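You operate a simulated robot arm through the tools that you are given. There is no shell and no other tool.

Carry out the task below with a simulated robot arm. There is one attempt and no reset: what you move stays moved.

## Task
Put things in order on the workbench top. At the end: the black magnifier stands on top of the orange bundle; the blue jar stands where the white bottle (marked "DEFOAMER") stood; the white bottle from the workbench top is on the brown board; the cream filter from the workbench top is on the silver tin (marked "TALC"); whatever was shut is shut again. Leave all else as you found it, and nothing knocked over. Set down upright: white bottle.

Only the result counts: the job must be done as asked and must still hold three seconds after the hand-in. Knocking over, shifting, dropping, spilling or breaking anything else fails it.

## Robot
A 7-joint arm with a two-finger parallel gripper, fixed in place. Base frame: the origin is on the floor under the middle of its stand, x ahead of it, y to its left, z up; the work surface is at about z = 80. Units: cm, degrees, N and s.
With the tool pointing down near the work surface it reaches from about 24 to 68 cm from the base axis. Its first joint turns from -66.0 to 66.0 degrees. Payload 2.4 kg.
The TCP is the grasp point between the finger pads, 3 cm short of the fingertips. In the tool frame z runs along the fingers and y along their closing line. The gripper opens to 9.4 cm. The fingers are 2.8 cm wide and 1 cm thick; the gripper's body (5 by 9.6 cm) begins 5.5 cm behind the TCP.
Orientation is that of the tool frame in the base frame, as a unit quaternion [x, y, z, w]. With the fingers straight down and closing along the base's y, the tool's x points along the base's -x, its y along +y and its z along -z.

## Interface
- The arm moves only by the tool jog_arm. Its argument "series" is a list of rows, each a list of 7 numbers: the shift along the tool's x, y, z in cm, then the turn, a rotation vector about the tool's x, y, z in degrees, then the gripper command, from -1 (fully open) to 1 (shut), values between in proportion. In form: [[tx, ty, tz, wx, wy, wz, fingers], ...]. A call has 1 to 20 rows; each row is the pose to reach, as a shift and turn from the pose commanded when the call began, along the tool's axes at that moment. A row lasts 0.2 s, in which the tool goes at most 5 cm and 8.6 degrees; a call with a longer step from one row to the next is refused whole, and so is a gripper value outside its range. Where a pose cannot be reached the arm comes as near as it can. A force on the tool above 40 N (or 10 N above the force at the start of the call, whichever is more), or a blocked arm, ends the call early, and 0.2 s more pass. Each finger travels about 15.3 cm/s and halts on what it meets, pressing with about 41 N; the grip force reading is that of the motor and also rises with nothing between the fingers. The clock runs only during rows and for 0.2 s after the last one: add rows that repeat a pose to give the fingers time. The reply holds the time, the measured pose of the TCP, the force on the tool along the base axes, the opening and the grip force, in the units named above and with some noise, with the torque about the TCP (base axes, N m) and any sound that the robot's microphone picked up.
- Cameras (640 x 400 px; columns grow to the right, rows downward): "scene" is fixed at [4.59, 47.53, 143.35]; the picture's right is [-0.76, -0.65, 0.00], its down [-0.44, 0.51, -0.74] and it looks along [0.48, -0.56, -0.67] (base axes); focal length 312 px, centre (320, 200). "wrist" rides on the gripper at [7.6, 1.4, -10.2] in the tool frame; the picture's right is [-0.18, 0.98, 0.00], its down [-0.75, -0.14, -0.64] and it looks along [-0.63, -0.12, 0.77] (tool axes); focal length 243 px, centre (320, 200). There is no depth. A picture from a camera that has moved, and an enlarged one, comes with that camera's place and axes in the base frame and with its lens. The place of the scene camera against the robot may be out by one fixed shift of up to 1.8 cm in any direction.
- camera(camera): a new picture of that camera. The clock stands still meanwhile.
- zoom(camera, box): a new picture of the part [left, top, right, bottom] of that camera's present view, enlarged. The clock stands still meanwhile.
- finish_job(): hands the job in; it is judged then, once.

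Nothing tells you positions but the pictures and the camera data. Unless the task says otherwise, let go and move clear before handing in.

The tools are called by a JSON object that holds its "op" and its "data". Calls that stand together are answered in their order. jog_arm: Moves the arm, as the interface text tells. Its arguments: {"type":"object","properties":{"series":{"type":"array"}},"required":["series"]} The other tools are called the same way: camera (camera) takes a picture; zoom (camera, box) takes an enlarged picture of a part of a camera's view; finish_job () hands the job in.

At the start:

```text
time: 0.0
tool_pos: [34.88, -22.07, 103.81]
tool_rot: [-0.001, 1.0, 0.0, 0.0]
ft_force: [-0.2, 0.0, -0.1]
moment: [0.01, -0.03, -0.03]
finger_gap: 9.41
grip_force: 0.0
```

scene: 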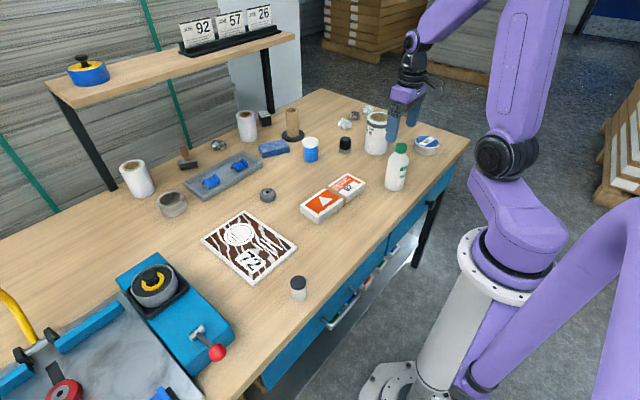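
wrist: 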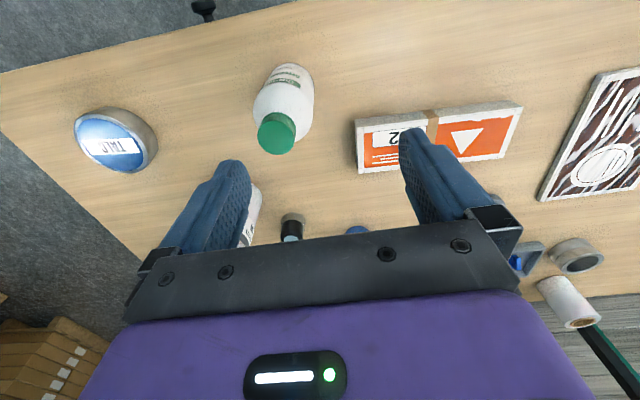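

I see a workbench with a white bottle (green cap), an orange bundle, a brown board, a blue jar and a TALC tin. I'll look closer at everything before I move.

{"op": "zoom", "data": {"camera": "scene", "box": [220, 80, 480, 240]}}

{"op": "zoom", "data": {"camera": "scene", "box": [100, 100, 300, 225]}}

{"op": "zoom", "data": {"camera": "scene", "box": [0, 220, 320, 400]}}

{"op": "zoom", "data": {"camera": "scene", "box": [180, 170, 420, 320]}}

{"op": "zoom", "data": {"camera": "wrist", "box": [0, 40, 640, 300]}}

```text
2.46 times, centred on (350, 160) of scene
camera zoom: at [4.59, 47.53, 143.35], right [-0.76, -0.65, 0.0], down [-0.44, 0.51, -0.74], along [0.48, -0.56, -0.67], focal length 768 px, centre (246, 298)
```

zoom: 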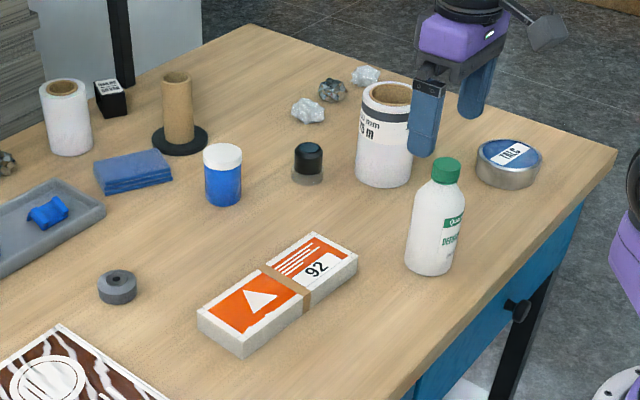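

```text
3.20 times, centred on (200, 162) of scene
camera zoom: at [4.59, 47.53, 143.35], right [-0.76, -0.65, 0.0], down [-0.44, 0.51, -0.74], along [0.48, -0.56, -0.67], focal length 998 px, centre (704, 320)
```

zoom: 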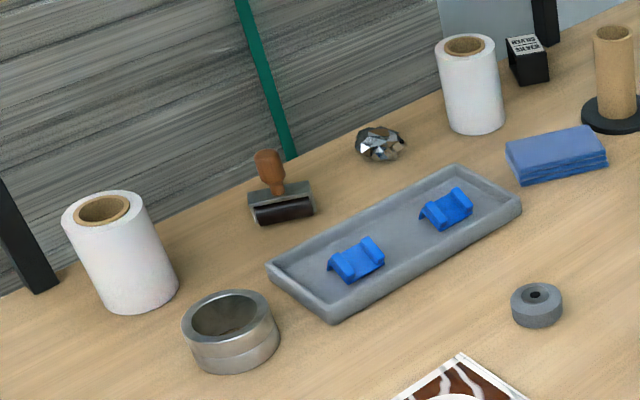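

```text
2.00 times, centred on (160, 310) of scene
camera zoom: at [4.59, 47.53, 143.35], right [-0.76, -0.65, 0.0], down [-0.44, 0.51, -0.74], along [0.48, -0.56, -0.67], focal length 624 px, centre (640, -20)
```

zoom: 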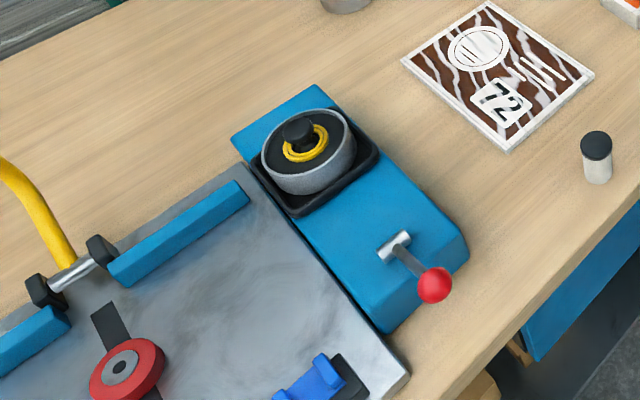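

```text
2.67 times, centred on (300, 245) of scene
camera zoom: at [4.59, 47.53, 143.35], right [-0.76, -0.65, 0.0], down [-0.44, 0.51, -0.74], along [0.48, -0.56, -0.67], focal length 832 px, centre (373, 80)
```

zoom: 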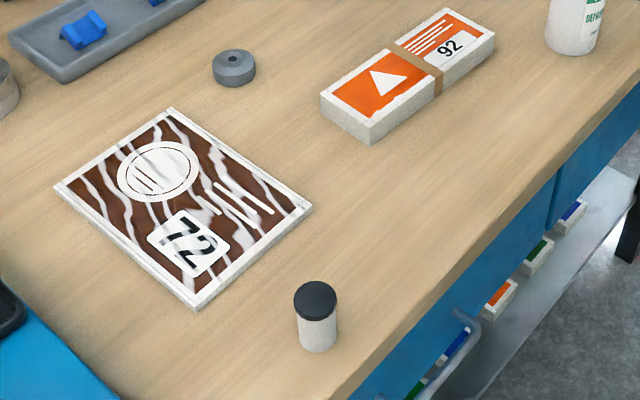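

```text
1.00 times, centred on (320, 170) of wrist (not enlarged: the box is as wide or as high as the picture)
camera zoom: at [27.16, -20.76, 114.07], right [0.18, 0.98, 0.0], down [0.75, -0.14, 0.64], along [0.63, -0.12, -0.77], focal length 243 px, centre (320, 230)
```

zoom: 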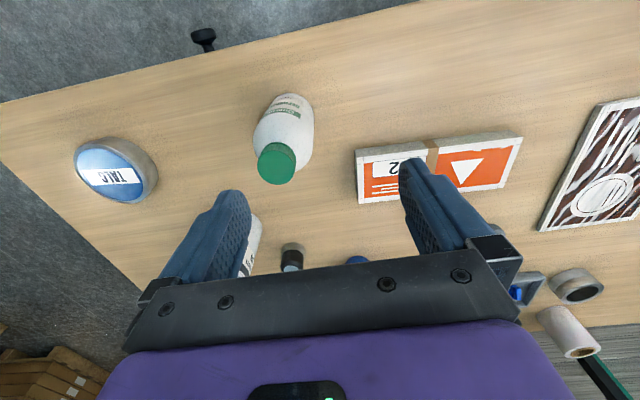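

The bottle stands near (35,-26) and the tin near (38,-51). The jar and the black magnifier are near the edge of reach at x of about 60–65, the board near (51,20), and the cream filter with the black cap near (32,22). I'll survey with the wrist camera to refine these.

{"op": "jog_arm", "data": {"series": [[-4, -1, -1, 0, 0, 0, -1], [-8, -2, -2, 0, 0, 0, -1], [-12, -3, -3, 0, 0, 0, -1], [-15, -3, -3, 0, 0, 0, -1], [-17, -3, -3, 0, 0, 0, -1], [-17, -3, -3, 0, 0, 0, -1]]}}

{"op": "camera", "data": {"camera": "wrist"}}

{"op": "camera", "data": {"camera": "scene"}}

```text
time: 1.4
tool_pos: [52.01, -25.12, 106.84]
tool_rot: [0.0, 1.0, 0.0, 0.0]
ft_force: [0.5, 0.1, 0.4]
moment: [-0.03, 0.01, 0.01]
finger_gap: 9.42
grip_force: 0.1
```

```text
taken
camera wrist: at [44.38, -23.86, 117.12], right [0.18, 0.98, 0.0], down [0.75, -0.14, 0.64], along [0.63, -0.12, -0.77], focal length 243 px, centre (320, 200)
```

wrist: 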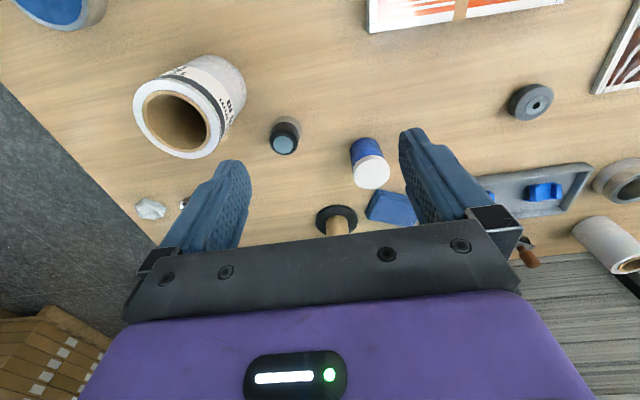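

```text
taken
```

scene: 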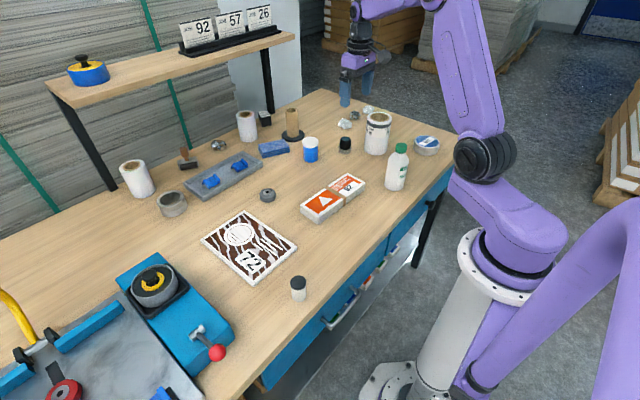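

{"op": "zoom", "data": {"camera": "wrist", "box": [220, 60, 420, 185]}}

{"op": "zoom", "data": {"camera": "scene", "box": [290, 120, 450, 220]}}

{"op": "zoom", "data": {"camera": "scene", "box": [250, 250, 350, 312]}}

```text
3.20 times, centred on (320, 122) of wrist
camera zoom: at [44.38, -23.86, 117.12], right [0.18, 0.98, 0.0], down [0.75, -0.14, 0.64], along [0.63, -0.12, -0.77], focal length 776 px, centre (320, 448)
```

zoom: 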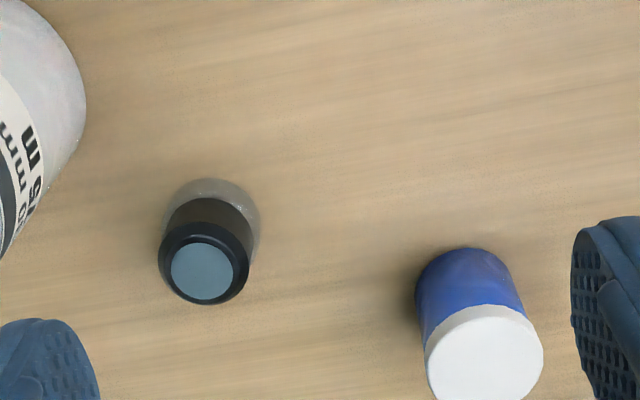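

```text
4.00 times, centred on (370, 170) of scene
camera zoom: at [4.59, 47.53, 143.35], right [-0.76, -0.65, 0.0], down [-0.44, 0.51, -0.74], along [0.48, -0.56, -0.67], focal length 1247 px, centre (120, 320)
```

zoom: 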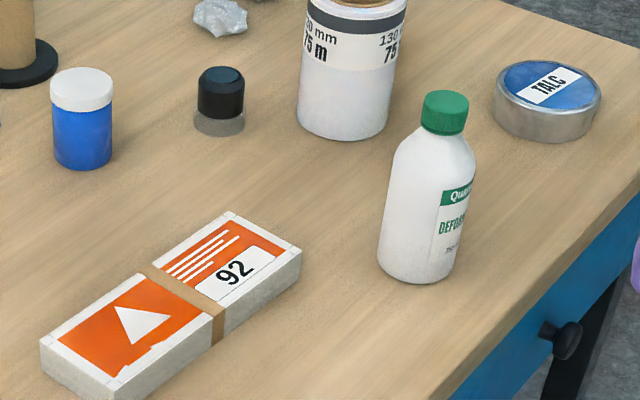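

```text
6.40 times, centred on (300, 281) of scene
camera zoom: at [4.59, 47.53, 143.35], right [-0.76, -0.65, 0.0], down [-0.44, 0.51, -0.74], along [0.48, -0.56, -0.67], focal length 1996 px, centre (448, -318)
```

zoom: 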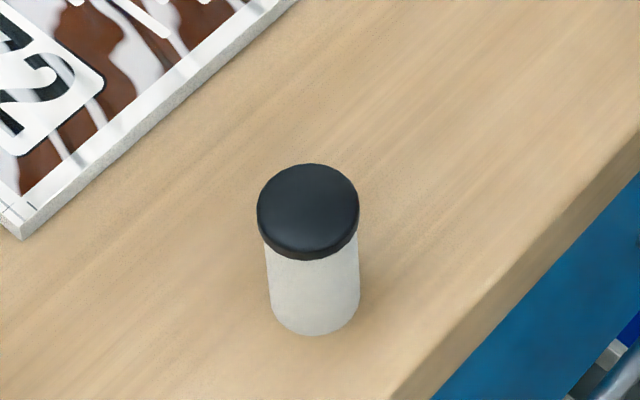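

The loupe (black magnifier) is near (59.5,-32) and the jar near (65,-20), while the cream cylinder with the black cap must be the filter. Next I'll hover above the bottle and check alignment.

{"op": "jog_arm", "data": {"series": [[4, 0, 0, 0, 0, 0, -1], [8, 0, 0, 0, 0, 0, -1], [12, -0.5, 0, 0, 0, 0, -1], [16, -1, 0, 0, 0, 0, -1], [17, -1, 0, 0, 0, 0, -1], [17, -1, 0, 0, 0, 0, -1]]}}

{"op": "camera", "data": {"camera": "wrist"}}

{"op": "camera", "data": {"camera": "scene"}}

```text
time: 2.8
tool_pos: [34.81, -26.27, 106.86]
tool_rot: [0.001, 1.0, 0.0, 0.0]
ft_force: [-0.3, 0.0, 0.3]
moment: [-0.03, 0.01, 0.0]
finger_gap: 9.4
grip_force: 0.1
```

```text
taken
camera wrist: at [27.12, -24.9, 117.18], right [0.18, 0.98, 0.0], down [0.75, -0.14, 0.64], along [0.63, -0.12, -0.77], focal length 243 px, centre (320, 200)
```

wrist: 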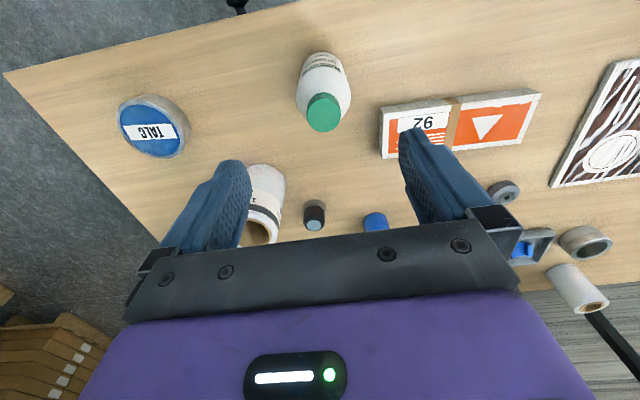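

```text
taken
```

scene: 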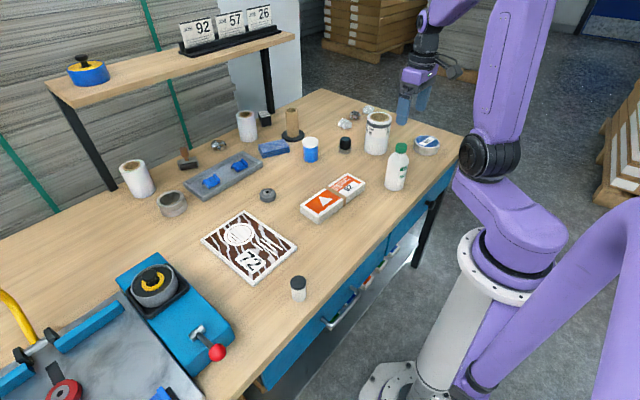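

{"op": "zoom", "data": {"camera": "wrist", "box": [240, 30, 400, 130]}}

{"op": "zoom", "data": {"camera": "wrist", "box": [90, 60, 250, 160]}}

{"op": "zoom", "data": {"camera": "wrist", "box": [360, 70, 560, 195]}}

```text
4.00 times, centred on (320, 80) of wrist
camera zoom: at [27.12, -24.9, 117.18], right [0.18, 0.98, 0.0], down [0.75, -0.14, 0.64], along [0.63, -0.12, -0.77], focal length 970 px, centre (320, 680)
```

zoom: 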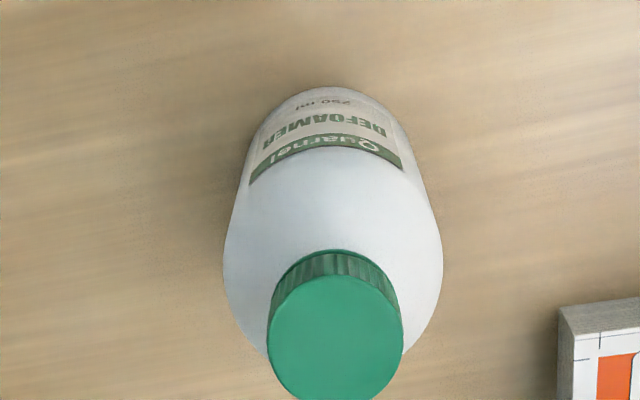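

```text
4.00 times, centred on (170, 110) of wrist
camera zoom: at [27.12, -24.9, 117.18], right [0.18, 0.98, 0.0], down [0.75, -0.14, 0.64], along [0.63, -0.12, -0.77], focal length 970 px, centre (920, 560)
```

zoom: 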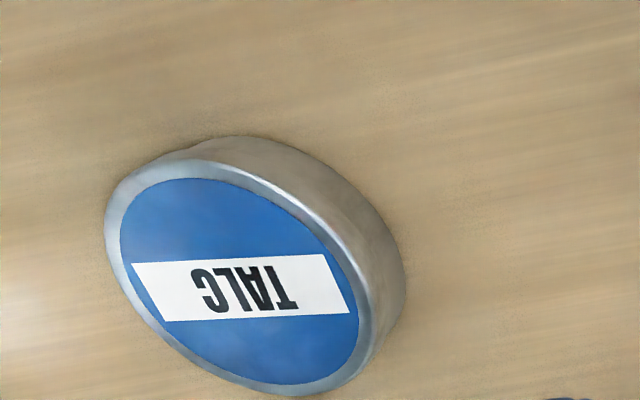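

```text
3.20 times, centred on (460, 132) of wrist
camera zoom: at [27.12, -24.9, 117.18], right [0.18, 0.98, 0.0], down [0.75, -0.14, 0.64], along [0.63, -0.12, -0.77], focal length 776 px, centre (-128, 416)
```

zoom: 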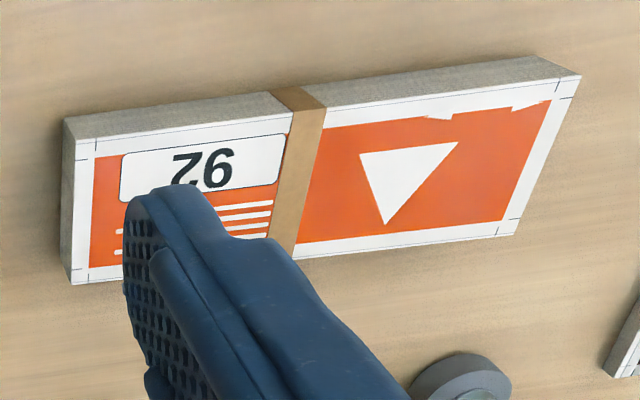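

The bottle's axis is at about (35.4,-26.1), with its top near z of about 94.3. I'll descend around it with the fingers open, staying high enough for the palm to clear the cap.

{"op": "jog_arm", "data": {"series": [[-0.6, 0.17, 2, 0, 0, 0, -1], [-0.6, 0.17, 5, 0, 0, 0, -1], [-0.6, 0.17, 8, 0, 0, 0, -1], [-0.6, 0.17, 11, 0, 0, 0, -1], [-0.6, 0.17, 13, 0, 0, 0, -1], [-0.6, 0.17, 13, 0, 0, 0, -1]]}}

{"op": "camera", "data": {"camera": "wrist"}}

{"op": "zoom", "data": {"camera": "scene", "box": [350, 100, 446, 200]}}

```text
time: 4.2
tool_pos: [35.27, -26.07, 93.74]
tool_rot: [0.0, 1.0, 0.0, 0.0]
ft_force: [-0.4, -0.6, -0.6]
moment: [0.02, 0.04, 0.01]
finger_gap: 9.38
grip_force: 0.1
```

```text
taken
camera wrist: at [27.67, -24.68, 104.04], right [0.18, 0.98, 0.0], down [0.75, -0.14, 0.64], along [0.63, -0.12, -0.77], focal length 243 px, centre (320, 200)
```

wrist: 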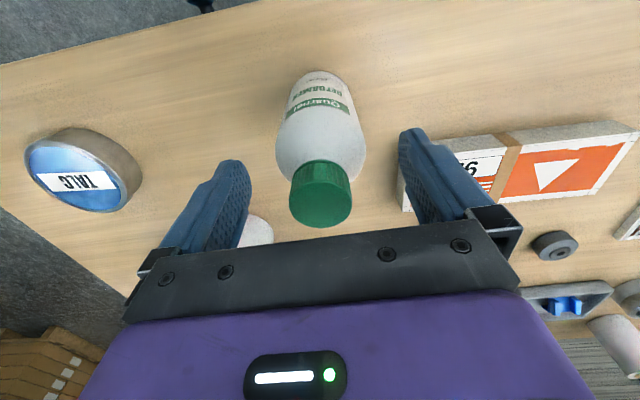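

```text
4.00 times, centred on (398, 150) of scene
camera zoom: at [4.59, 47.53, 143.35], right [-0.76, -0.65, 0.0], down [-0.44, 0.51, -0.74], along [0.48, -0.56, -0.67], focal length 1247 px, centre (8, 400)
```

zoom: 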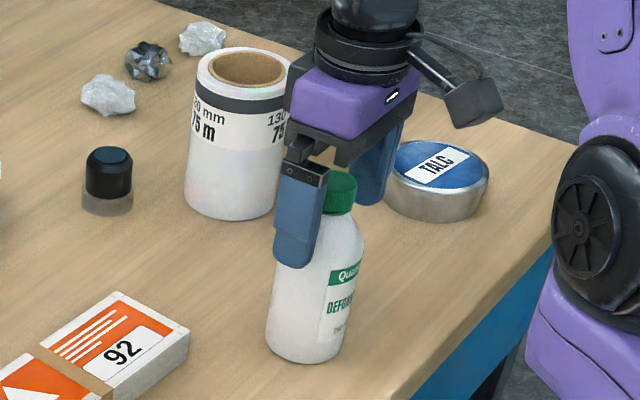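

The cap sits centred between the fingers. I'll lower a little more and close on the body.

{"op": "jog_arm", "data": {"series": [[0, 0, 1.5, 0, 0, 0, -1], [0, 0, 3.1, 0, 0, 0, -1], [0, 0, 3.1, 0, 0, 0, -1], [0, 0, 3.1, 0, 0, 0, -0.3], [0, 0, 3.1, 0, 0, 0, 0.2], [0, 0, 3.1, 0, 0, 0, 0.6], [0, 0, 3.1, 0, 0, 0, 1], [0, 0, 3.1, 0, 0, 0, 1], [0, 0, 3.1, 0, 0, 0, 1]]}}

{"op": "zoom", "data": {"camera": "scene", "box": [350, 100, 446, 200]}}

{"op": "camera", "data": {"camera": "wrist"}}

```text
time: 6.2
tool_pos: [35.25, -25.86, 90.71]
tool_rot: [0.0, 1.0, 0.0, 0.0]
ft_force: [0.2, 0.2, -1.6]
moment: [-0.02, 0.03, 0.0]
finger_gap: 5.79
grip_force: 41.0
```

```text
4.00 times, centred on (398, 150) of scene
camera zoom: at [4.6, 47.53, 143.35], right [-0.76, -0.65, 0.0], down [-0.44, 0.51, -0.74], along [0.48, -0.56, -0.67], focal length 1247 px, centre (8, 400)
```

zoom: 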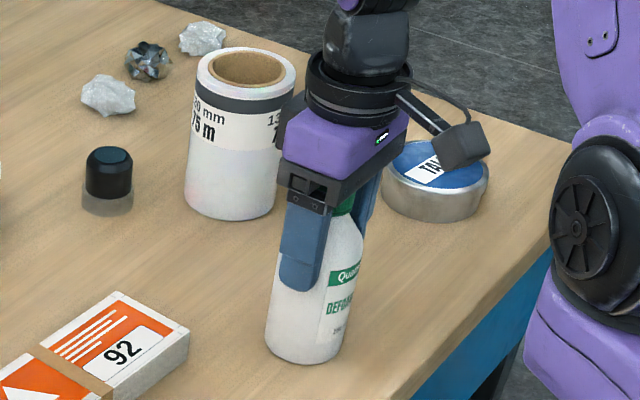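

```text
taken
camera wrist: at [27.69, -24.59, 101.01], right [0.18, 0.98, 0.0], down [0.75, -0.14, 0.64], along [0.63, -0.12, -0.77], focal length 243 px, centre (320, 200)
```

wrist: 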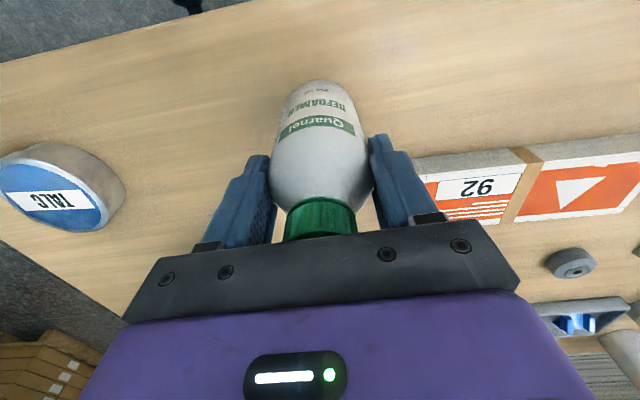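

Gripped at a gap of 5.8 cm. I'll record the bottle's spot as about (35.3,-25.9) and lift it straight up.

{"op": "jog_arm", "data": {"series": [[0, 0, -1, 0, 0, 0, 1], [0, 0, -2.5, 0, 0, 0, 1], [0, 0, -4.5, 0, 0, 0, 1], [0, 0, -6.5, 0, 0, 0, 1], [0, 0, -8.5, 0, 0, 0, 1], [0, 0, -10, 0, 0, 0, 1], [0, 0, -10, 0, 0, 0, 1]]}}

{"op": "zoom", "data": {"camera": "scene", "box": [320, 50, 480, 200]}}

```text
time: 7.8
tool_pos: [35.36, -26.0, 100.65]
tool_rot: [0.0, 1.0, 0.0, 0.0]
ft_force: [-0.5, -0.4, -3.5]
moment: [0.03, 0.02, -0.02]
finger_gap: 5.79
grip_force: 40.2
```

```text
2.67 times, centred on (400, 125) of scene
camera zoom: at [4.6, 47.53, 143.35], right [-0.76, -0.65, 0.0], down [-0.44, 0.51, -0.74], along [0.48, -0.56, -0.67], focal length 832 px, centre (107, 400)
```

zoom: 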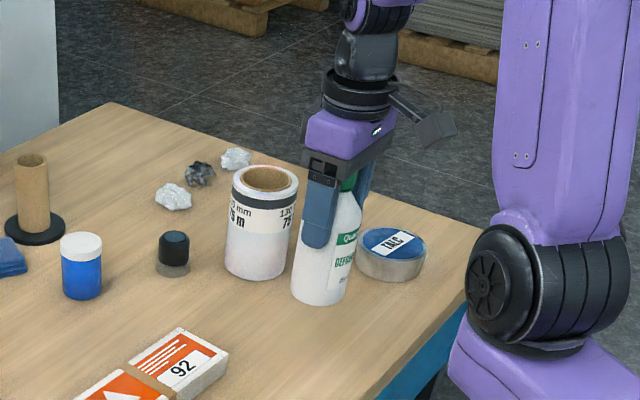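

The bottle is clear of the bench. I'll carry it across, high above the bundle, to over the brown board.

{"op": "jog_arm", "data": {"series": [[-0.58, 1.76, 0, 0, 0, 0, 1], [-1.6, 4.84, -0.5, 0, 0, 0, 1], [-2.9, 8.8, -1, 0, 0, 0, 1], [-4.4, 13.2, -1, 0, 0, 0, 1], [-5.8, 17.6, -1, 0, 0, 0, 1], [-7.3, 22, -1, 0, 0, 0, 1], [-8.8, 26.4, -1, 0, 0, 0, 1], [-10.2, 30.8, -1, 0, 0, 0, 1], [-11.7, 35.2, -1, 0, 0, 0, 1], [-13, 39.2, -1, 0, 0, 0, 1], [-14, 42.2, -1, 0, 0, 0, 1], [-14.6, 44, -1, 0, 0, 0, 1], [-14.6, 44, -1, 0, 0, 0, 1]]}}

{"op": "camera", "data": {"camera": "wrist"}}

{"op": "camera", "data": {"camera": "scene"}}

```text
time: 10.6
tool_pos: [49.94, 18.07, 101.45]
tool_rot: [0.0, 1.0, 0.0, 0.0]
ft_force: [0.6, -0.7, -3.1]
moment: [-0.01, 0.03, -0.02]
finger_gap: 5.8
grip_force: 40.6
```

```text
taken
camera wrist: at [42.32, 19.38, 111.72], right [0.18, 0.98, 0.0], down [0.75, -0.14, 0.64], along [0.63, -0.12, -0.77], focal length 243 px, centre (320, 200)
```

wrist: 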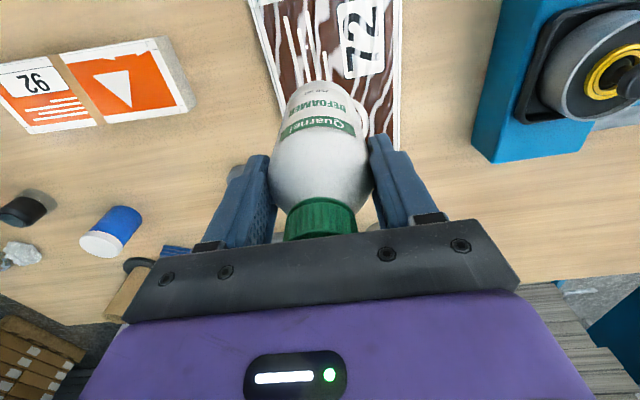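

```text
taken
```

scene: 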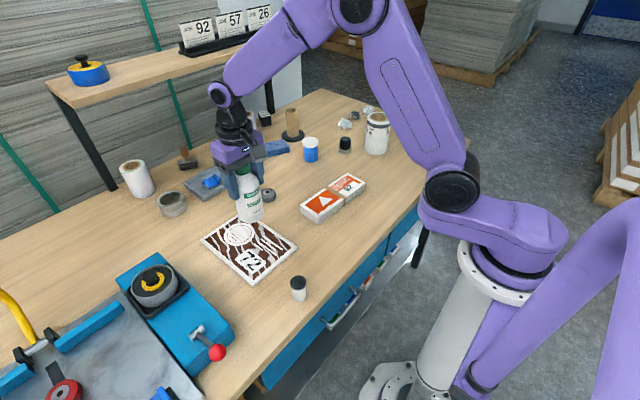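

The board spans x of about 42.3–62.5 and y of about 12.5–27.2, so its centre is near (52,20). I'll shift over the middle, lower, and look.

{"op": "jog_arm", "data": {"series": [[-0.7, 0.9, 1, 0, 0, 0, 1], [-1.5, 1.85, 2.5, 0, 0, 0, 1], [-1.5, 1.85, 4.5, 0, 0, 0, 1], [-1.5, 1.85, 6.5, 0, 0, 0, 1], [-1.5, 1.85, 7.7, 0, 0, 0, 1], [-1.5, 1.85, 7.7, 0, 0, 0, 1]]}}

{"op": "zoom", "data": {"camera": "scene", "box": [180, 130, 340, 300]}}

{"op": "camera", "data": {"camera": "wrist"}}

```text
time: 12.0
tool_pos: [51.44, 19.77, 93.83]
tool_rot: [0.001, 1.0, -0.001, 0.0]
ft_force: [0.3, -0.1, -2.1]
moment: [0.02, 0.04, -0.03]
finger_gap: 5.8
grip_force: 41.3
```

```text
2.35 times, centred on (260, 215) of scene
camera zoom: at [4.6, 47.53, 143.35], right [-0.76, -0.65, 0.0], down [-0.44, 0.51, -0.74], along [0.48, -0.56, -0.67], focal length 734 px, centre (461, 165)
```

zoom: 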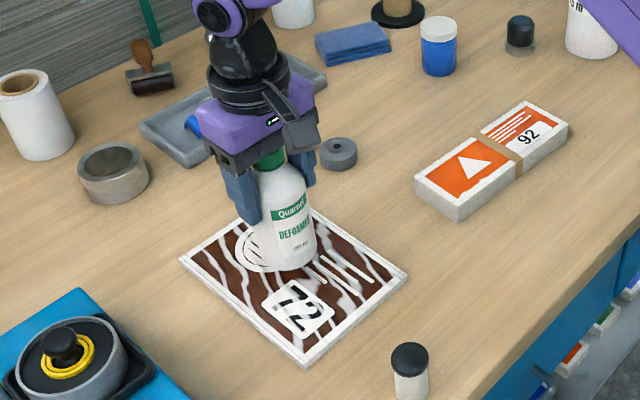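

```text
taken
camera wrist: at [43.76, 21.07, 104.26], right [0.18, 0.98, 0.0], down [0.75, -0.14, 0.64], along [0.63, -0.12, -0.77], focal length 243 px, centre (320, 200)
```

wrist: 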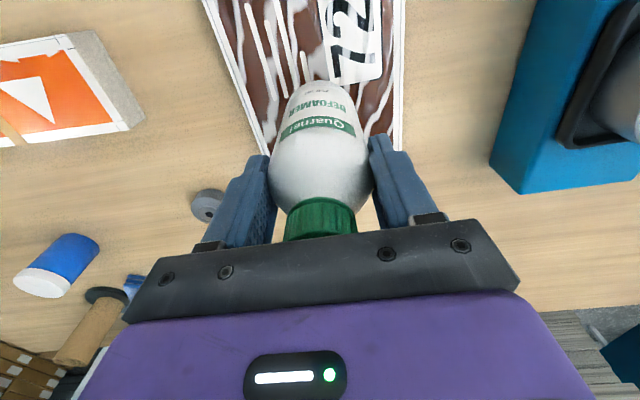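

The bottle hangs above the middle of the board. I'll lower in small steps, watching the force.

{"op": "jog_arm", "data": {"series": [[0, 0.1, 0.4, 0, 0, 0, 1], [0, 0.1, 0.8, 0, 0, 0, 1], [0, 0.1, 1.1, 0, 0, 0, 1], [0, 0.1, 1.1, 0, 0, 0, 1]]}}

{"op": "jog_arm", "data": {"series": [[0, 0, 0.15, 0, 0, 0, 1], [0, 0, 0.3, 0, 0, 0, 1], [0, 0, 0.3, 0, 0, 0, 1]]}}

{"op": "jog_arm", "data": {"series": [[0, 0, 0.15, 0, 0, 0, 1], [0, 0, 0.3, 0, 0, 0, 1], [0, 0, 0.3, 0, 0, 0, 1]]}}

```text
time: 13.0
tool_pos: [51.31, 19.99, 92.79]
tool_rot: [0.0, 1.0, -0.001, 0.0]
ft_force: [0.2, -0.6, -2.3]
moment: [0.02, 0.01, -0.01]
finger_gap: 5.8
grip_force: 40.9
```

```text
time: 13.8
tool_pos: [51.37, 19.92, 92.51]
tool_rot: [0.0, 1.0, 0.0, 0.0]
ft_force: [0.7, -0.1, -2.4]
moment: [0.03, 0.05, 0.01]
finger_gap: 5.82
grip_force: 41.4
```

```text
time: 14.6
tool_pos: [51.51, 20.04, 92.21]
tool_rot: [0.0, 1.0, 0.0, -0.001]
ft_force: [-0.3, 0.4, -3.1]
moment: [0.01, 0.0, -0.01]
finger_gap: 5.79
grip_force: 41.3
```

{"op": "jog_arm", "data": {"series": [[0, 0, 0.15, 0, 0, 0, 1], [0, 0, 0.3, 0, 0, 0, 1], [0, 0, 0.3, 0, 0, 0, 1]]}}

{"op": "zoom", "data": {"camera": "scene", "box": [200, 180, 300, 280]}}

```text
time: 15.4
tool_pos: [51.41, 20.13, 91.89]
tool_rot: [0.0, 1.0, 0.0, 0.0]
ft_force: [-0.4, 0.2, -2.6]
moment: [-0.03, 0.0, 0.01]
finger_gap: 5.79
grip_force: 41.4
```

```text
4.00 times, centred on (250, 230) of scene
camera zoom: at [4.6, 47.53, 143.35], right [-0.76, -0.65, 0.0], down [-0.44, 0.51, -0.74], along [0.48, -0.56, -0.67], focal length 1247 px, centre (600, 80)
```

zoom: 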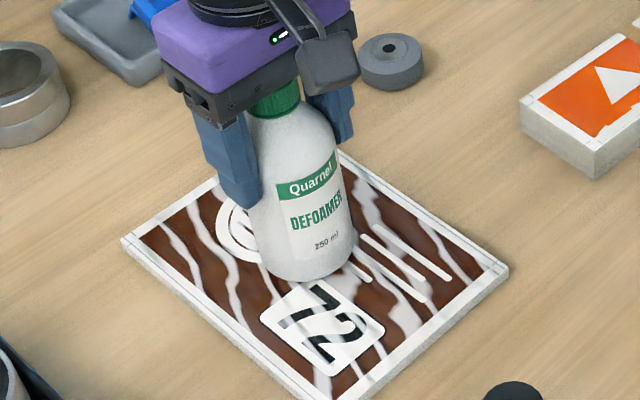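

{"op": "jog_arm", "data": {"series": [[0, 0, 0.1, 0, 0, 0, 1], [0, 0, 0.2, 0, 0, 0, 1], [0, 0, 0.2, 0, 0, 0, 1]]}}

{"op": "jog_arm", "data": {"series": [[0, 0, 0.1, 0, 0, 0, 1], [0, 0, 0.2, 0, 0, 0, 1], [0, 0, 0.2, 0, 0, 0, 1]]}}

```text
time: 16.2
tool_pos: [51.45, 19.93, 91.84]
tool_rot: [0.0, 1.0, 0.0, 0.0]
ft_force: [0.3, -0.5, -2.8]
moment: [-0.02, 0.01, 0.04]
finger_gap: 5.8
grip_force: 41.4
```

```text
time: 17.0
tool_pos: [51.49, 20.02, 91.74]
tool_rot: [0.0, 1.0, 0.0, 0.001]
ft_force: [-3.5, -1.1, 14.7]
moment: [-0.23, 0.42, 0.05]
finger_gap: 5.8
grip_force: 41.4
```

Contact with the board (upward force). I'll relieve the press slightly, open the fingers gradually, and check that the bottle stands.

{"op": "jog_arm", "data": {"series": [[0, 0, -0.12, 0, 0, 0, 1], [0, 0, -0.15, 0, 0, 0, 0.4], [0, 0, -0.15, 0, 0, 0, 0.1], [0, 0, -0.15, 0, 0, 0, -0.3], [0, 0, -0.15, 0, 0, 0, -0.7], [0, 0, -0.15, 0, 0, 0, -1], [0, 0, -0.15, 0, 0, 0, -1]]}}

{"op": "camera", "data": {"camera": "wrist"}}

{"op": "zoom", "data": {"camera": "scene", "box": [200, 130, 300, 280]}}

```text
time: 18.6
tool_pos: [51.58, 19.98, 91.62]
tool_rot: [0.001, 1.0, 0.0, 0.0]
ft_force: [0.5, 0.0, -0.3]
moment: [-0.02, -0.01, -0.03]
finger_gap: 9.41
grip_force: 0.1
```

```text
taken
camera wrist: at [43.87, 21.31, 102.02], right [0.18, 0.98, 0.0], down [0.75, -0.14, 0.64], along [0.63, -0.12, -0.77], focal length 243 px, centre (320, 200)
```

wrist: 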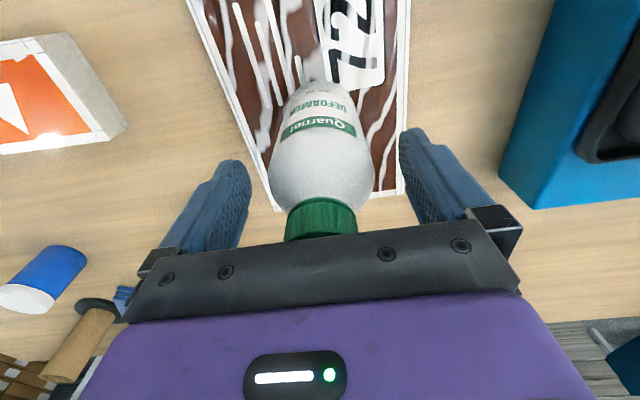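

```text
2.67 times, centred on (250, 205) of scene
camera zoom: at [4.59, 47.53, 143.35], right [-0.76, -0.65, 0.0], down [-0.44, 0.51, -0.74], along [0.48, -0.56, -0.67], focal length 832 px, centre (507, 187)
```

zoom: 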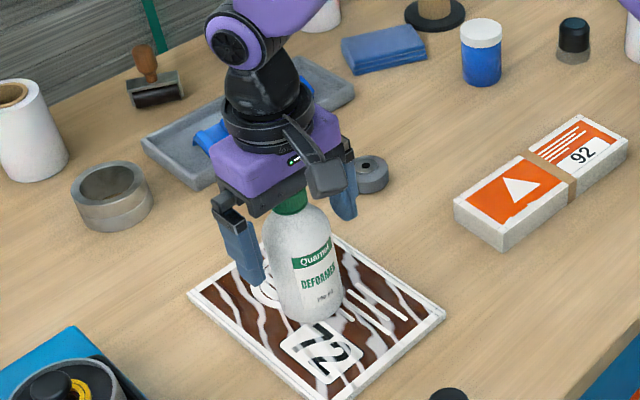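

The bottle is standing on the board. I'll rise straight up and then go look at the cream filter near (32,22).

{"op": "jog_arm", "data": {"series": [[0, 0, -3, 0, 0, 0, -1], [0, 0, -7, 0, 0, 0, -1], [0, 0, -11, 0, 0, 0, -1], [0, 0, -15, 0, 0, 0, -1], [4, 0.5, -15, 0, 0, 0, -1], [8, 1, -15, 0, 0, 0, -1], [12, 1.5, -15, 0, 0, 0, -1], [16, 2, -14, 0, 0, 0, -1], [19, 2, -13, 0, 0, 0, -1], [19, 2, -13, 0, 0, 0, -1]]}}

{"op": "camera", "data": {"camera": "wrist"}}

{"op": "camera", "data": {"camera": "scene"}}

```text
time: 20.8
tool_pos: [32.39, 21.93, 104.68]
tool_rot: [0.001, 1.0, 0.0, 0.0]
ft_force: [0.5, -0.2, 0.1]
moment: [0.0, 0.01, 0.02]
finger_gap: 9.38
grip_force: 0.1
```

```text
taken
camera wrist: at [24.79, 23.19, 115.04], right [0.18, 0.98, 0.0], down [0.75, -0.14, 0.64], along [0.63, -0.12, -0.77], focal length 243 px, centre (320, 200)
```

wrist: 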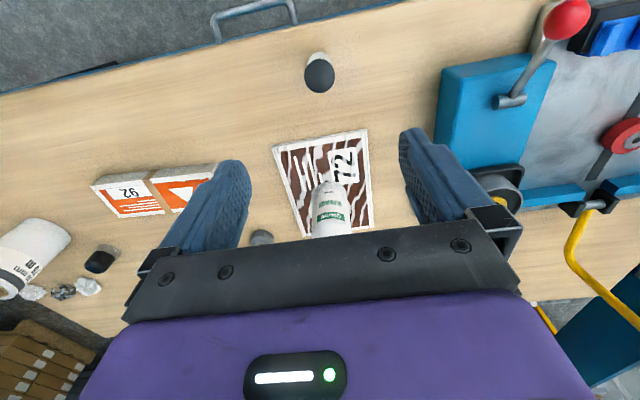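

```text
taken
```

scene: 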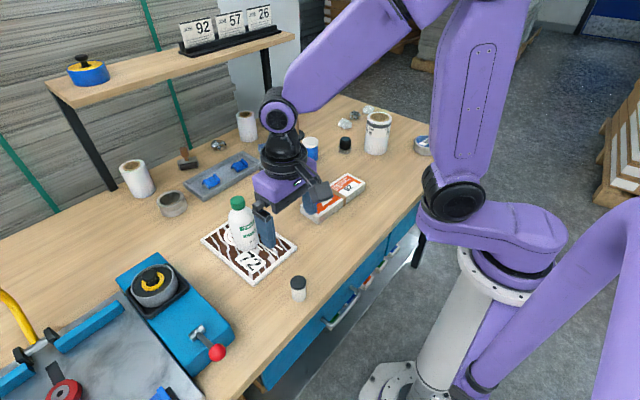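

{"op": "zoom", "data": {"camera": "wrist", "box": [240, 30, 400, 130]}}

{"op": "zoom", "data": {"camera": "scene", "box": [100, 60, 330, 230]}}

{"op": "zoom", "data": {"camera": "wrist", "box": [400, 0, 640, 150]}}

```text
4.00 times, centred on (320, 80) of wrist
camera zoom: at [24.79, 23.19, 115.04], right [0.18, 0.98, 0.0], down [0.75, -0.14, 0.64], along [0.63, -0.12, -0.77], focal length 970 px, centre (320, 680)
```

zoom: 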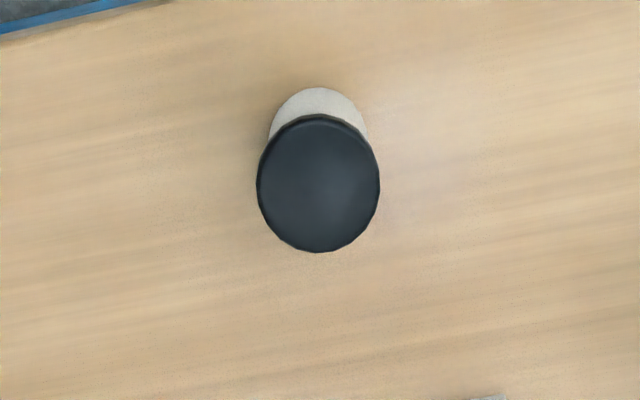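

```text
2.35 times, centred on (215, 145) of scene
camera zoom: at [4.59, 47.53, 143.35], right [-0.76, -0.65, 0.0], down [-0.44, 0.51, -0.74], along [0.48, -0.56, -0.67], focal length 734 px, centre (567, 329)
```

zoom: 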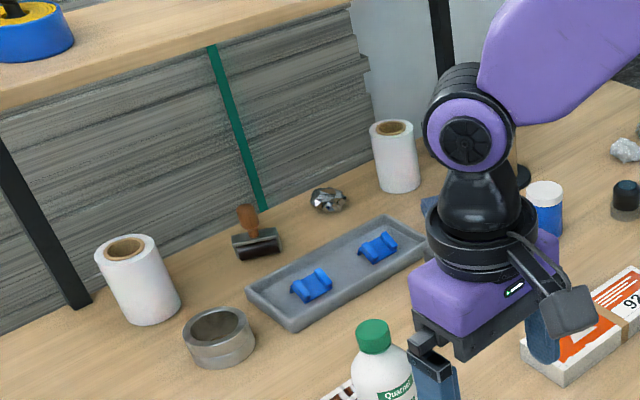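

```text
2.67 times, centred on (520, 75) of wrist
camera zoom: at [24.79, 23.19, 115.04], right [0.18, 0.98, 0.0], down [0.75, -0.14, 0.64], along [0.63, -0.12, -0.77], focal length 647 px, centre (-213, 533)
```

zoom: 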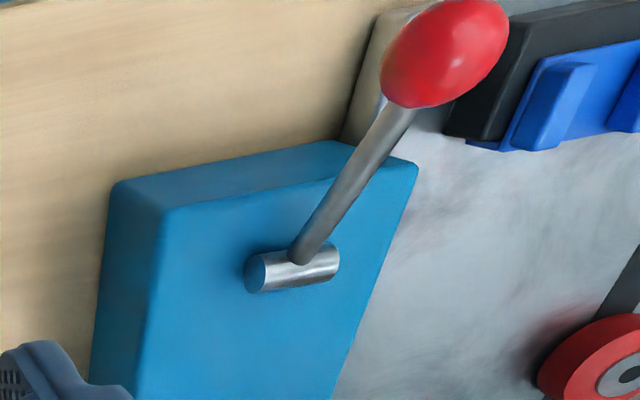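

The filter is at about (31.2,22), roughly 5.5 cm tall and 3.4 cm wide at the cap. I'll lower toward it and check alignment.

{"op": "jog_arm", "data": {"series": [[1.19, 0, 3, 0, 0, 0, -1], [1.19, 0, 7, 0, 0, 0, -1], [1.19, 0, 11, 0, 0, 0, -1], [1.19, 0, 14, 0, 0, 0, -1], [1.19, 0, 14.7, 0, 0, 0, -1], [1.19, 0, 14.7, 0, 0, 0, -1]]}}

{"op": "camera", "data": {"camera": "wrist"}}

{"op": "zoom", "data": {"camera": "scene", "box": [240, 220, 360, 310]}}

```text
time: 22.2
tool_pos: [31.04, 22.13, 89.94]
tool_rot: [0.0, 1.0, 0.0, 0.001]
ft_force: [0.5, 0.3, -0.2]
moment: [-0.01, 0.0, -0.02]
finger_gap: 9.39
grip_force: 0.0
```

```text
taken
camera wrist: at [23.6, 23.41, 100.3], right [0.18, 0.98, 0.0], down [0.75, -0.14, 0.64], along [0.63, -0.12, -0.77], focal length 243 px, centre (320, 200)
```

wrist: 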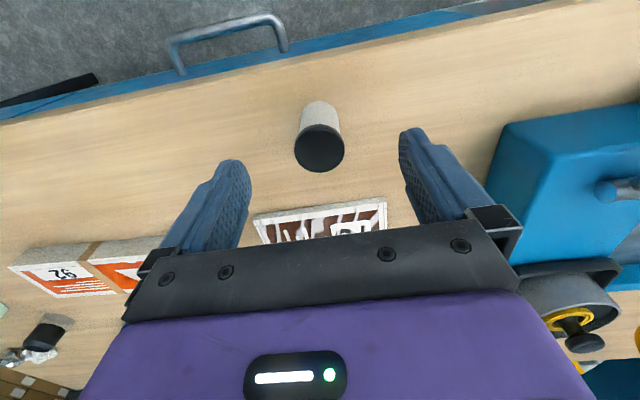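

```text
4.44 times, centred on (300, 265) of scene
camera zoom: at [4.59, 47.53, 143.35], right [-0.76, -0.65, 0.0], down [-0.44, 0.51, -0.74], along [0.48, -0.56, -0.67], focal length 1386 px, centre (409, -89)
```

zoom: 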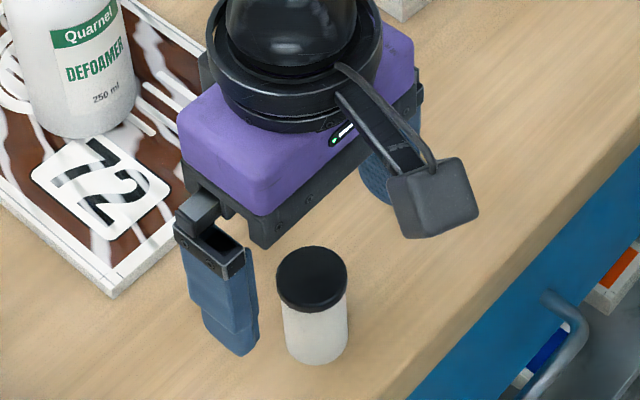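

The cap is exactly where a centred grasp expects it, so I'll lower to z = 84 and close.

{"op": "jog_arm", "data": {"series": [[0, -0.1, 2, 0, 0, 0, -1], [0, -0.1, 4, 0, 0, 0, -1], [0, -0.1, 5.6, 0, 0, 0, -1], [0, -0.1, 5.9, 0, 0, 0, -0.6], [0, -0.1, 5.9, 0, 0, 0, -0.2], [0, -0.1, 5.9, 0, 0, 0, 0.2], [0, -0.1, 5.9, 0, 0, 0, 0.6], [0, -0.1, 5.9, 0, 0, 0, 1], [0, -0.1, 5.9, 0, 0, 0, 1]]}}

{"op": "camera", "data": {"camera": "wrist"}}

```text
time: 24.2
tool_pos: [31.33, 22.01, 84.06]
tool_rot: [0.0, 1.0, 0.0, 0.001]
ft_force: [0.2, -0.7, 0.1]
moment: [0.0, -0.01, 0.04]
finger_gap: 3.26
grip_force: 40.7
```

```text
taken
camera wrist: at [23.74, 23.25, 94.44], right [0.18, 0.98, 0.0], down [0.75, -0.14, 0.64], along [0.63, -0.12, -0.77], focal length 243 px, centre (320, 200)
```

wrist: 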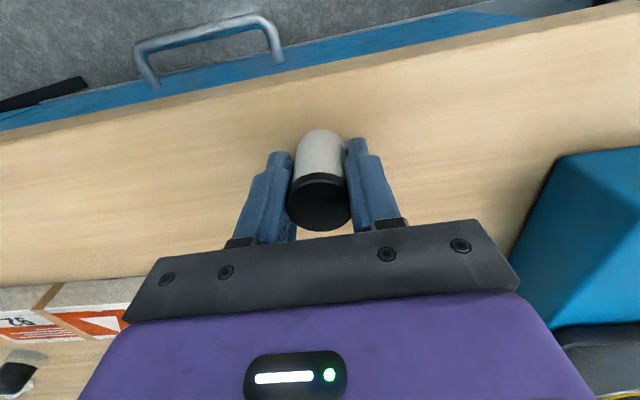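

The filter is held. I'll lift it and carry it toward the tin on the far right side.

{"op": "jog_arm", "data": {"series": [[0, 0, -1.5, 0, 0, 0, 1], [0, 0, -5, 0, 0, 0, 1], [0, 0, -9.5, 0, 0, 0, 1], [0, 0, -14, 0, 0, 0, 1], [0, 0, -18, 0, 0, 0, 1], [0, 0, -20, 0, 0, 0, 1], [-0.2, -2, -20, 0, 0, 0, 1], [-0.4, -6, -20, 0, 0, 0, 1], [-0.8, -10.5, -20, 0, 0, 0, 1], [-1.2, -15, -20, 0, 0, 0, 1], [-1.6, -19.5, -20, 0, 0, 0, 1], [-2, -24, -20, 0, 0, 0, 1], [-2.4, -28.5, -20, 0, 0, 0, 1], [-2.8, -33, -20, 0, 0, 0, 1], [-3.2, -37.5, -20, 0, 0, 0, 1], [-3.6, -42, -20, 0, 0, 0, 1], [-4, -46, -20, 0, 0, 0, 1], [-4.3, -49, -20, 0, 0, 0, 1], [-4.3, -50, -20, 0, 0, 0, 1], [-4.3, -50, -20, 0, 0, 0, 1]]}}

{"op": "camera", "data": {"camera": "wrist"}}

{"op": "camera", "data": {"camera": "scene"}}

```text
time: 28.4
tool_pos: [35.63, -28.26, 103.93]
tool_rot: [-0.001, 1.0, 0.0, 0.0]
ft_force: [-0.2, -0.2, 0.1]
moment: [0.0, -0.01, -0.03]
finger_gap: 3.32
grip_force: 41.4
```

```text
taken
camera wrist: at [28.01, -26.91, 114.4], right [0.18, 0.98, 0.0], down [0.75, -0.14, 0.64], along [0.63, -0.12, -0.77], focal length 243 px, centre (320, 200)
```

wrist: 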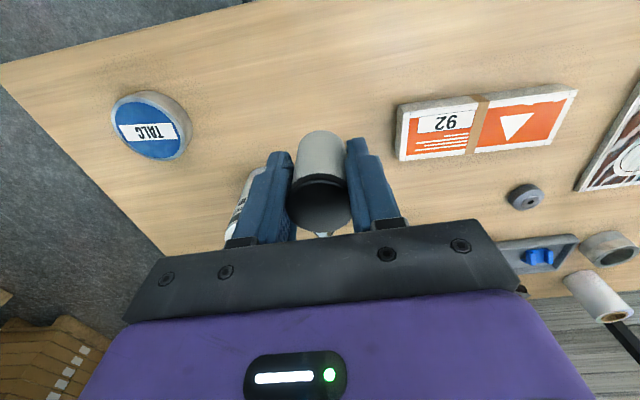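

```text
taken
```

scene: 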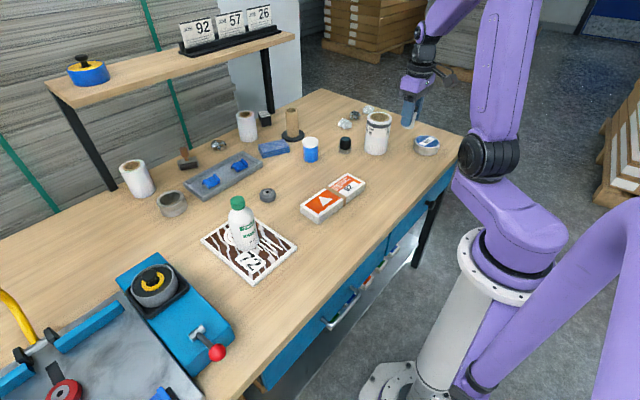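

Now I'll carry it on to hover over the tin.

{"op": "jog_arm", "data": {"series": [[-0.2, -2, 0, 0, 0, 0, 1], [-0.6, -6, 0, 0, 0, 0, 1], [-1, -10.5, 0, 0, 0, 0, 1], [-1.4, -15, 0, 0, 0, 0, 1], [-1.7, -19, 0, 0, 0, 0, 1], [-1.9, -22, 0, 0, 0, 0, 1], [-2, -23.2, 0, 0, 0, 0, 1], [-2, -23.2, 0, 0, 0, 0, 1]]}}

{"op": "camera", "data": {"camera": "wrist"}}

{"op": "zoom", "data": {"camera": "scene", "box": [340, 60, 500, 170]}}

```text
time: 30.2
tool_pos: [37.65, -51.33, 104.11]
tool_rot: [0.001, 1.0, 0.0, 0.0]
ft_force: [0.0, 0.4, -1.2]
moment: [0.02, 0.03, 0.04]
finger_gap: 3.27
grip_force: 40.6
```

```text
taken
camera wrist: at [30.04, -50.0, 114.46], right [0.18, 0.98, 0.0], down [0.75, -0.14, 0.64], along [0.63, -0.12, -0.77], focal length 243 px, centre (320, 200)
```

wrist: 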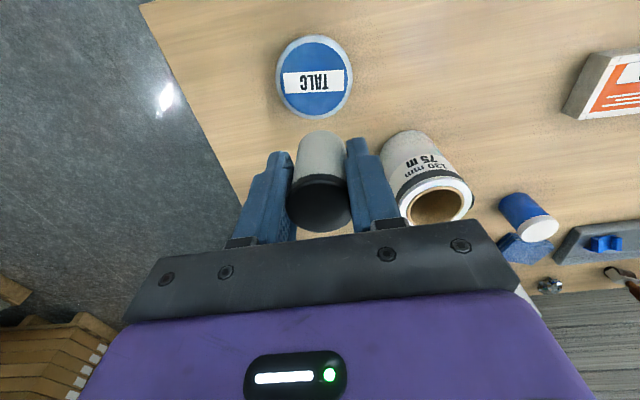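

```text
3.64 times, centred on (420, 115) of scene
camera zoom: at [4.6, 47.53, 143.35], right [-0.76, -0.65, 0.0], down [-0.44, 0.51, -0.74], along [0.48, -0.56, -0.67], focal length 1134 px, centre (-44, 509)
```

zoom: 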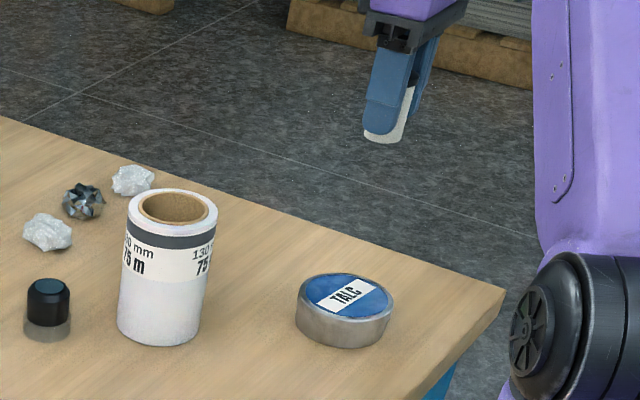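

The tin's centre is at about (36.9,-52.0). I'll shift over it and lower to just above its lid.

{"op": "jog_arm", "data": {"series": [[0.4, -0.3, 2, 0, 0, 0, 1], [0.8, -0.65, 5, 0, 0, 0, 1], [0.8, -0.65, 9, 0, 0, 0, 1], [0.8, -0.65, 12, 0, 0, 0, 1], [0.8, -0.65, 13.5, 0, 0, 0, 1], [0.8, -0.65, 13.5, 0, 0, 0, 1]]}}

{"op": "camera", "data": {"camera": "wrist"}}

{"op": "zoom", "data": {"camera": "scene", "box": [380, 90, 480, 170]}}

```text
time: 31.6
tool_pos: [36.94, -51.88, 90.77]
tool_rot: [0.001, 1.0, 0.0, 0.0]
ft_force: [0.9, -0.1, 0.1]
moment: [0.0, -0.01, -0.01]
finger_gap: 3.3
grip_force: 41.5
```

```text
taken
camera wrist: at [29.21, -50.59, 101.04], right [0.18, 0.98, 0.0], down [0.75, -0.14, 0.64], along [0.63, -0.12, -0.77], focal length 243 px, centre (320, 200)
```

wrist: 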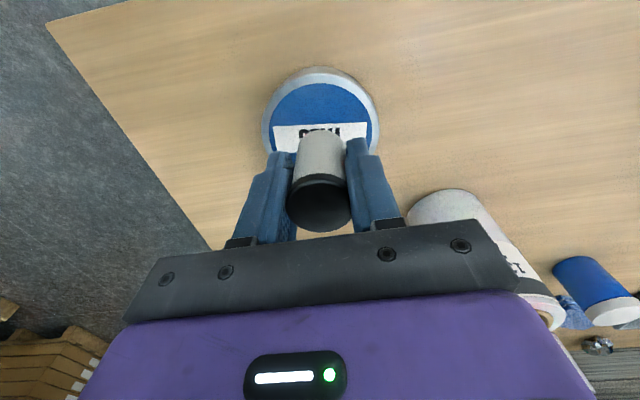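

```text
5.00 times, centred on (430, 130) of scene
camera zoom: at [4.59, 47.53, 143.35], right [-0.76, -0.65, 0.0], down [-0.44, 0.51, -0.74], along [0.48, -0.56, -0.67], focal length 1559 px, centre (-230, 550)
```

zoom: 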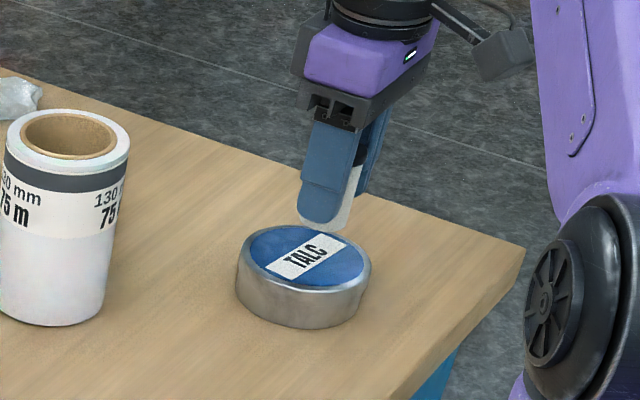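

The alignment looks good, so now I'll lower in small steps until I feel the lid.

{"op": "jog_arm", "data": {"series": [[0.2, 0, 1, 0, 0, 0, 1], [0.3, 0, 2, 0, 0, 0, 1], [0.3, 0, 2.6, 0, 0, 0, 1], [0.3, 0, 2.6, 0, 0, 0, 1]]}}

{"op": "jog_arm", "data": {"series": [[0, 0, 0.15, 0, 0, 0, 1], [0, 0, 0.3, 0, 0, 0, 1], [0, 0, 0.3, 0, 0, 0, 1]]}}

{"op": "jog_arm", "data": {"series": [[0, 0, 0.1, 0, 0, 0, 1], [0, 0, 0.2, 0, 0, 0, 1], [0, 0, 0.2, 0, 0, 0, 1]]}}

```text
time: 32.6
tool_pos: [36.41, -51.83, 88.01]
tool_rot: [0.001, 1.0, 0.0, 0.0]
ft_force: [0.0, -0.4, -0.8]
moment: [0.01, 0.0, 0.02]
finger_gap: 3.3
grip_force: 41.1
```

```text
time: 33.4
tool_pos: [36.44, -51.86, 87.76]
tool_rot: [0.0, 1.0, 0.0, 0.0]
ft_force: [0.8, -0.7, -0.9]
moment: [0.0, -0.01, 0.0]
finger_gap: 3.3
grip_force: 41.1
```

```text
time: 34.2
tool_pos: [36.44, -51.87, 87.47]
tool_rot: [0.0, 1.0, 0.0, 0.0]
ft_force: [0.3, 1.1, -0.5]
moment: [0.01, -0.01, 0.01]
finger_gap: 3.3
grip_force: 41.0
```

{"op": "jog_arm", "data": {"series": [[0, 0, 0.1, 0, 0, 0, 1], [0, 0, 0.2, 0, 0, 0, 1], [0, 0, 0.2, 0, 0, 0, 1]]}}

{"op": "zoom", "data": {"camera": "scene", "box": [380, 90, 480, 170]}}

{"op": "camera", "data": {"camera": "wrist"}}

```text
time: 35.0
tool_pos: [36.42, -51.95, 87.42]
tool_rot: [0.0, 1.0, -0.002, 0.001]
ft_force: [-2.3, 3.6, 19.3]
moment: [0.0, 0.04, 0.01]
finger_gap: 3.3
grip_force: 41.4
```

```text
5.00 times, centred on (430, 130) of scene
camera zoom: at [4.57, 47.57, 143.33], right [-0.76, -0.65, 0.0], down [-0.44, 0.51, -0.74], along [0.48, -0.56, -0.67], focal length 1559 px, centre (-230, 550)
```

zoom: 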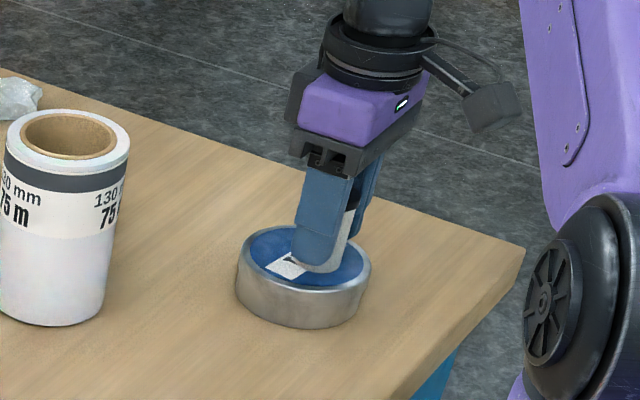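

```text
taken
camera wrist: at [28.85, -50.6, 97.76], right [0.18, 0.98, 0.0], down [0.75, -0.14, 0.64], along [0.63, -0.12, -0.77], focal length 243 px, centre (320, 200)
```

wrist: 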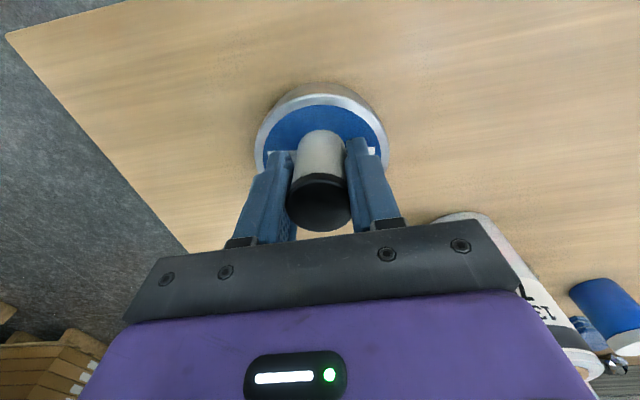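

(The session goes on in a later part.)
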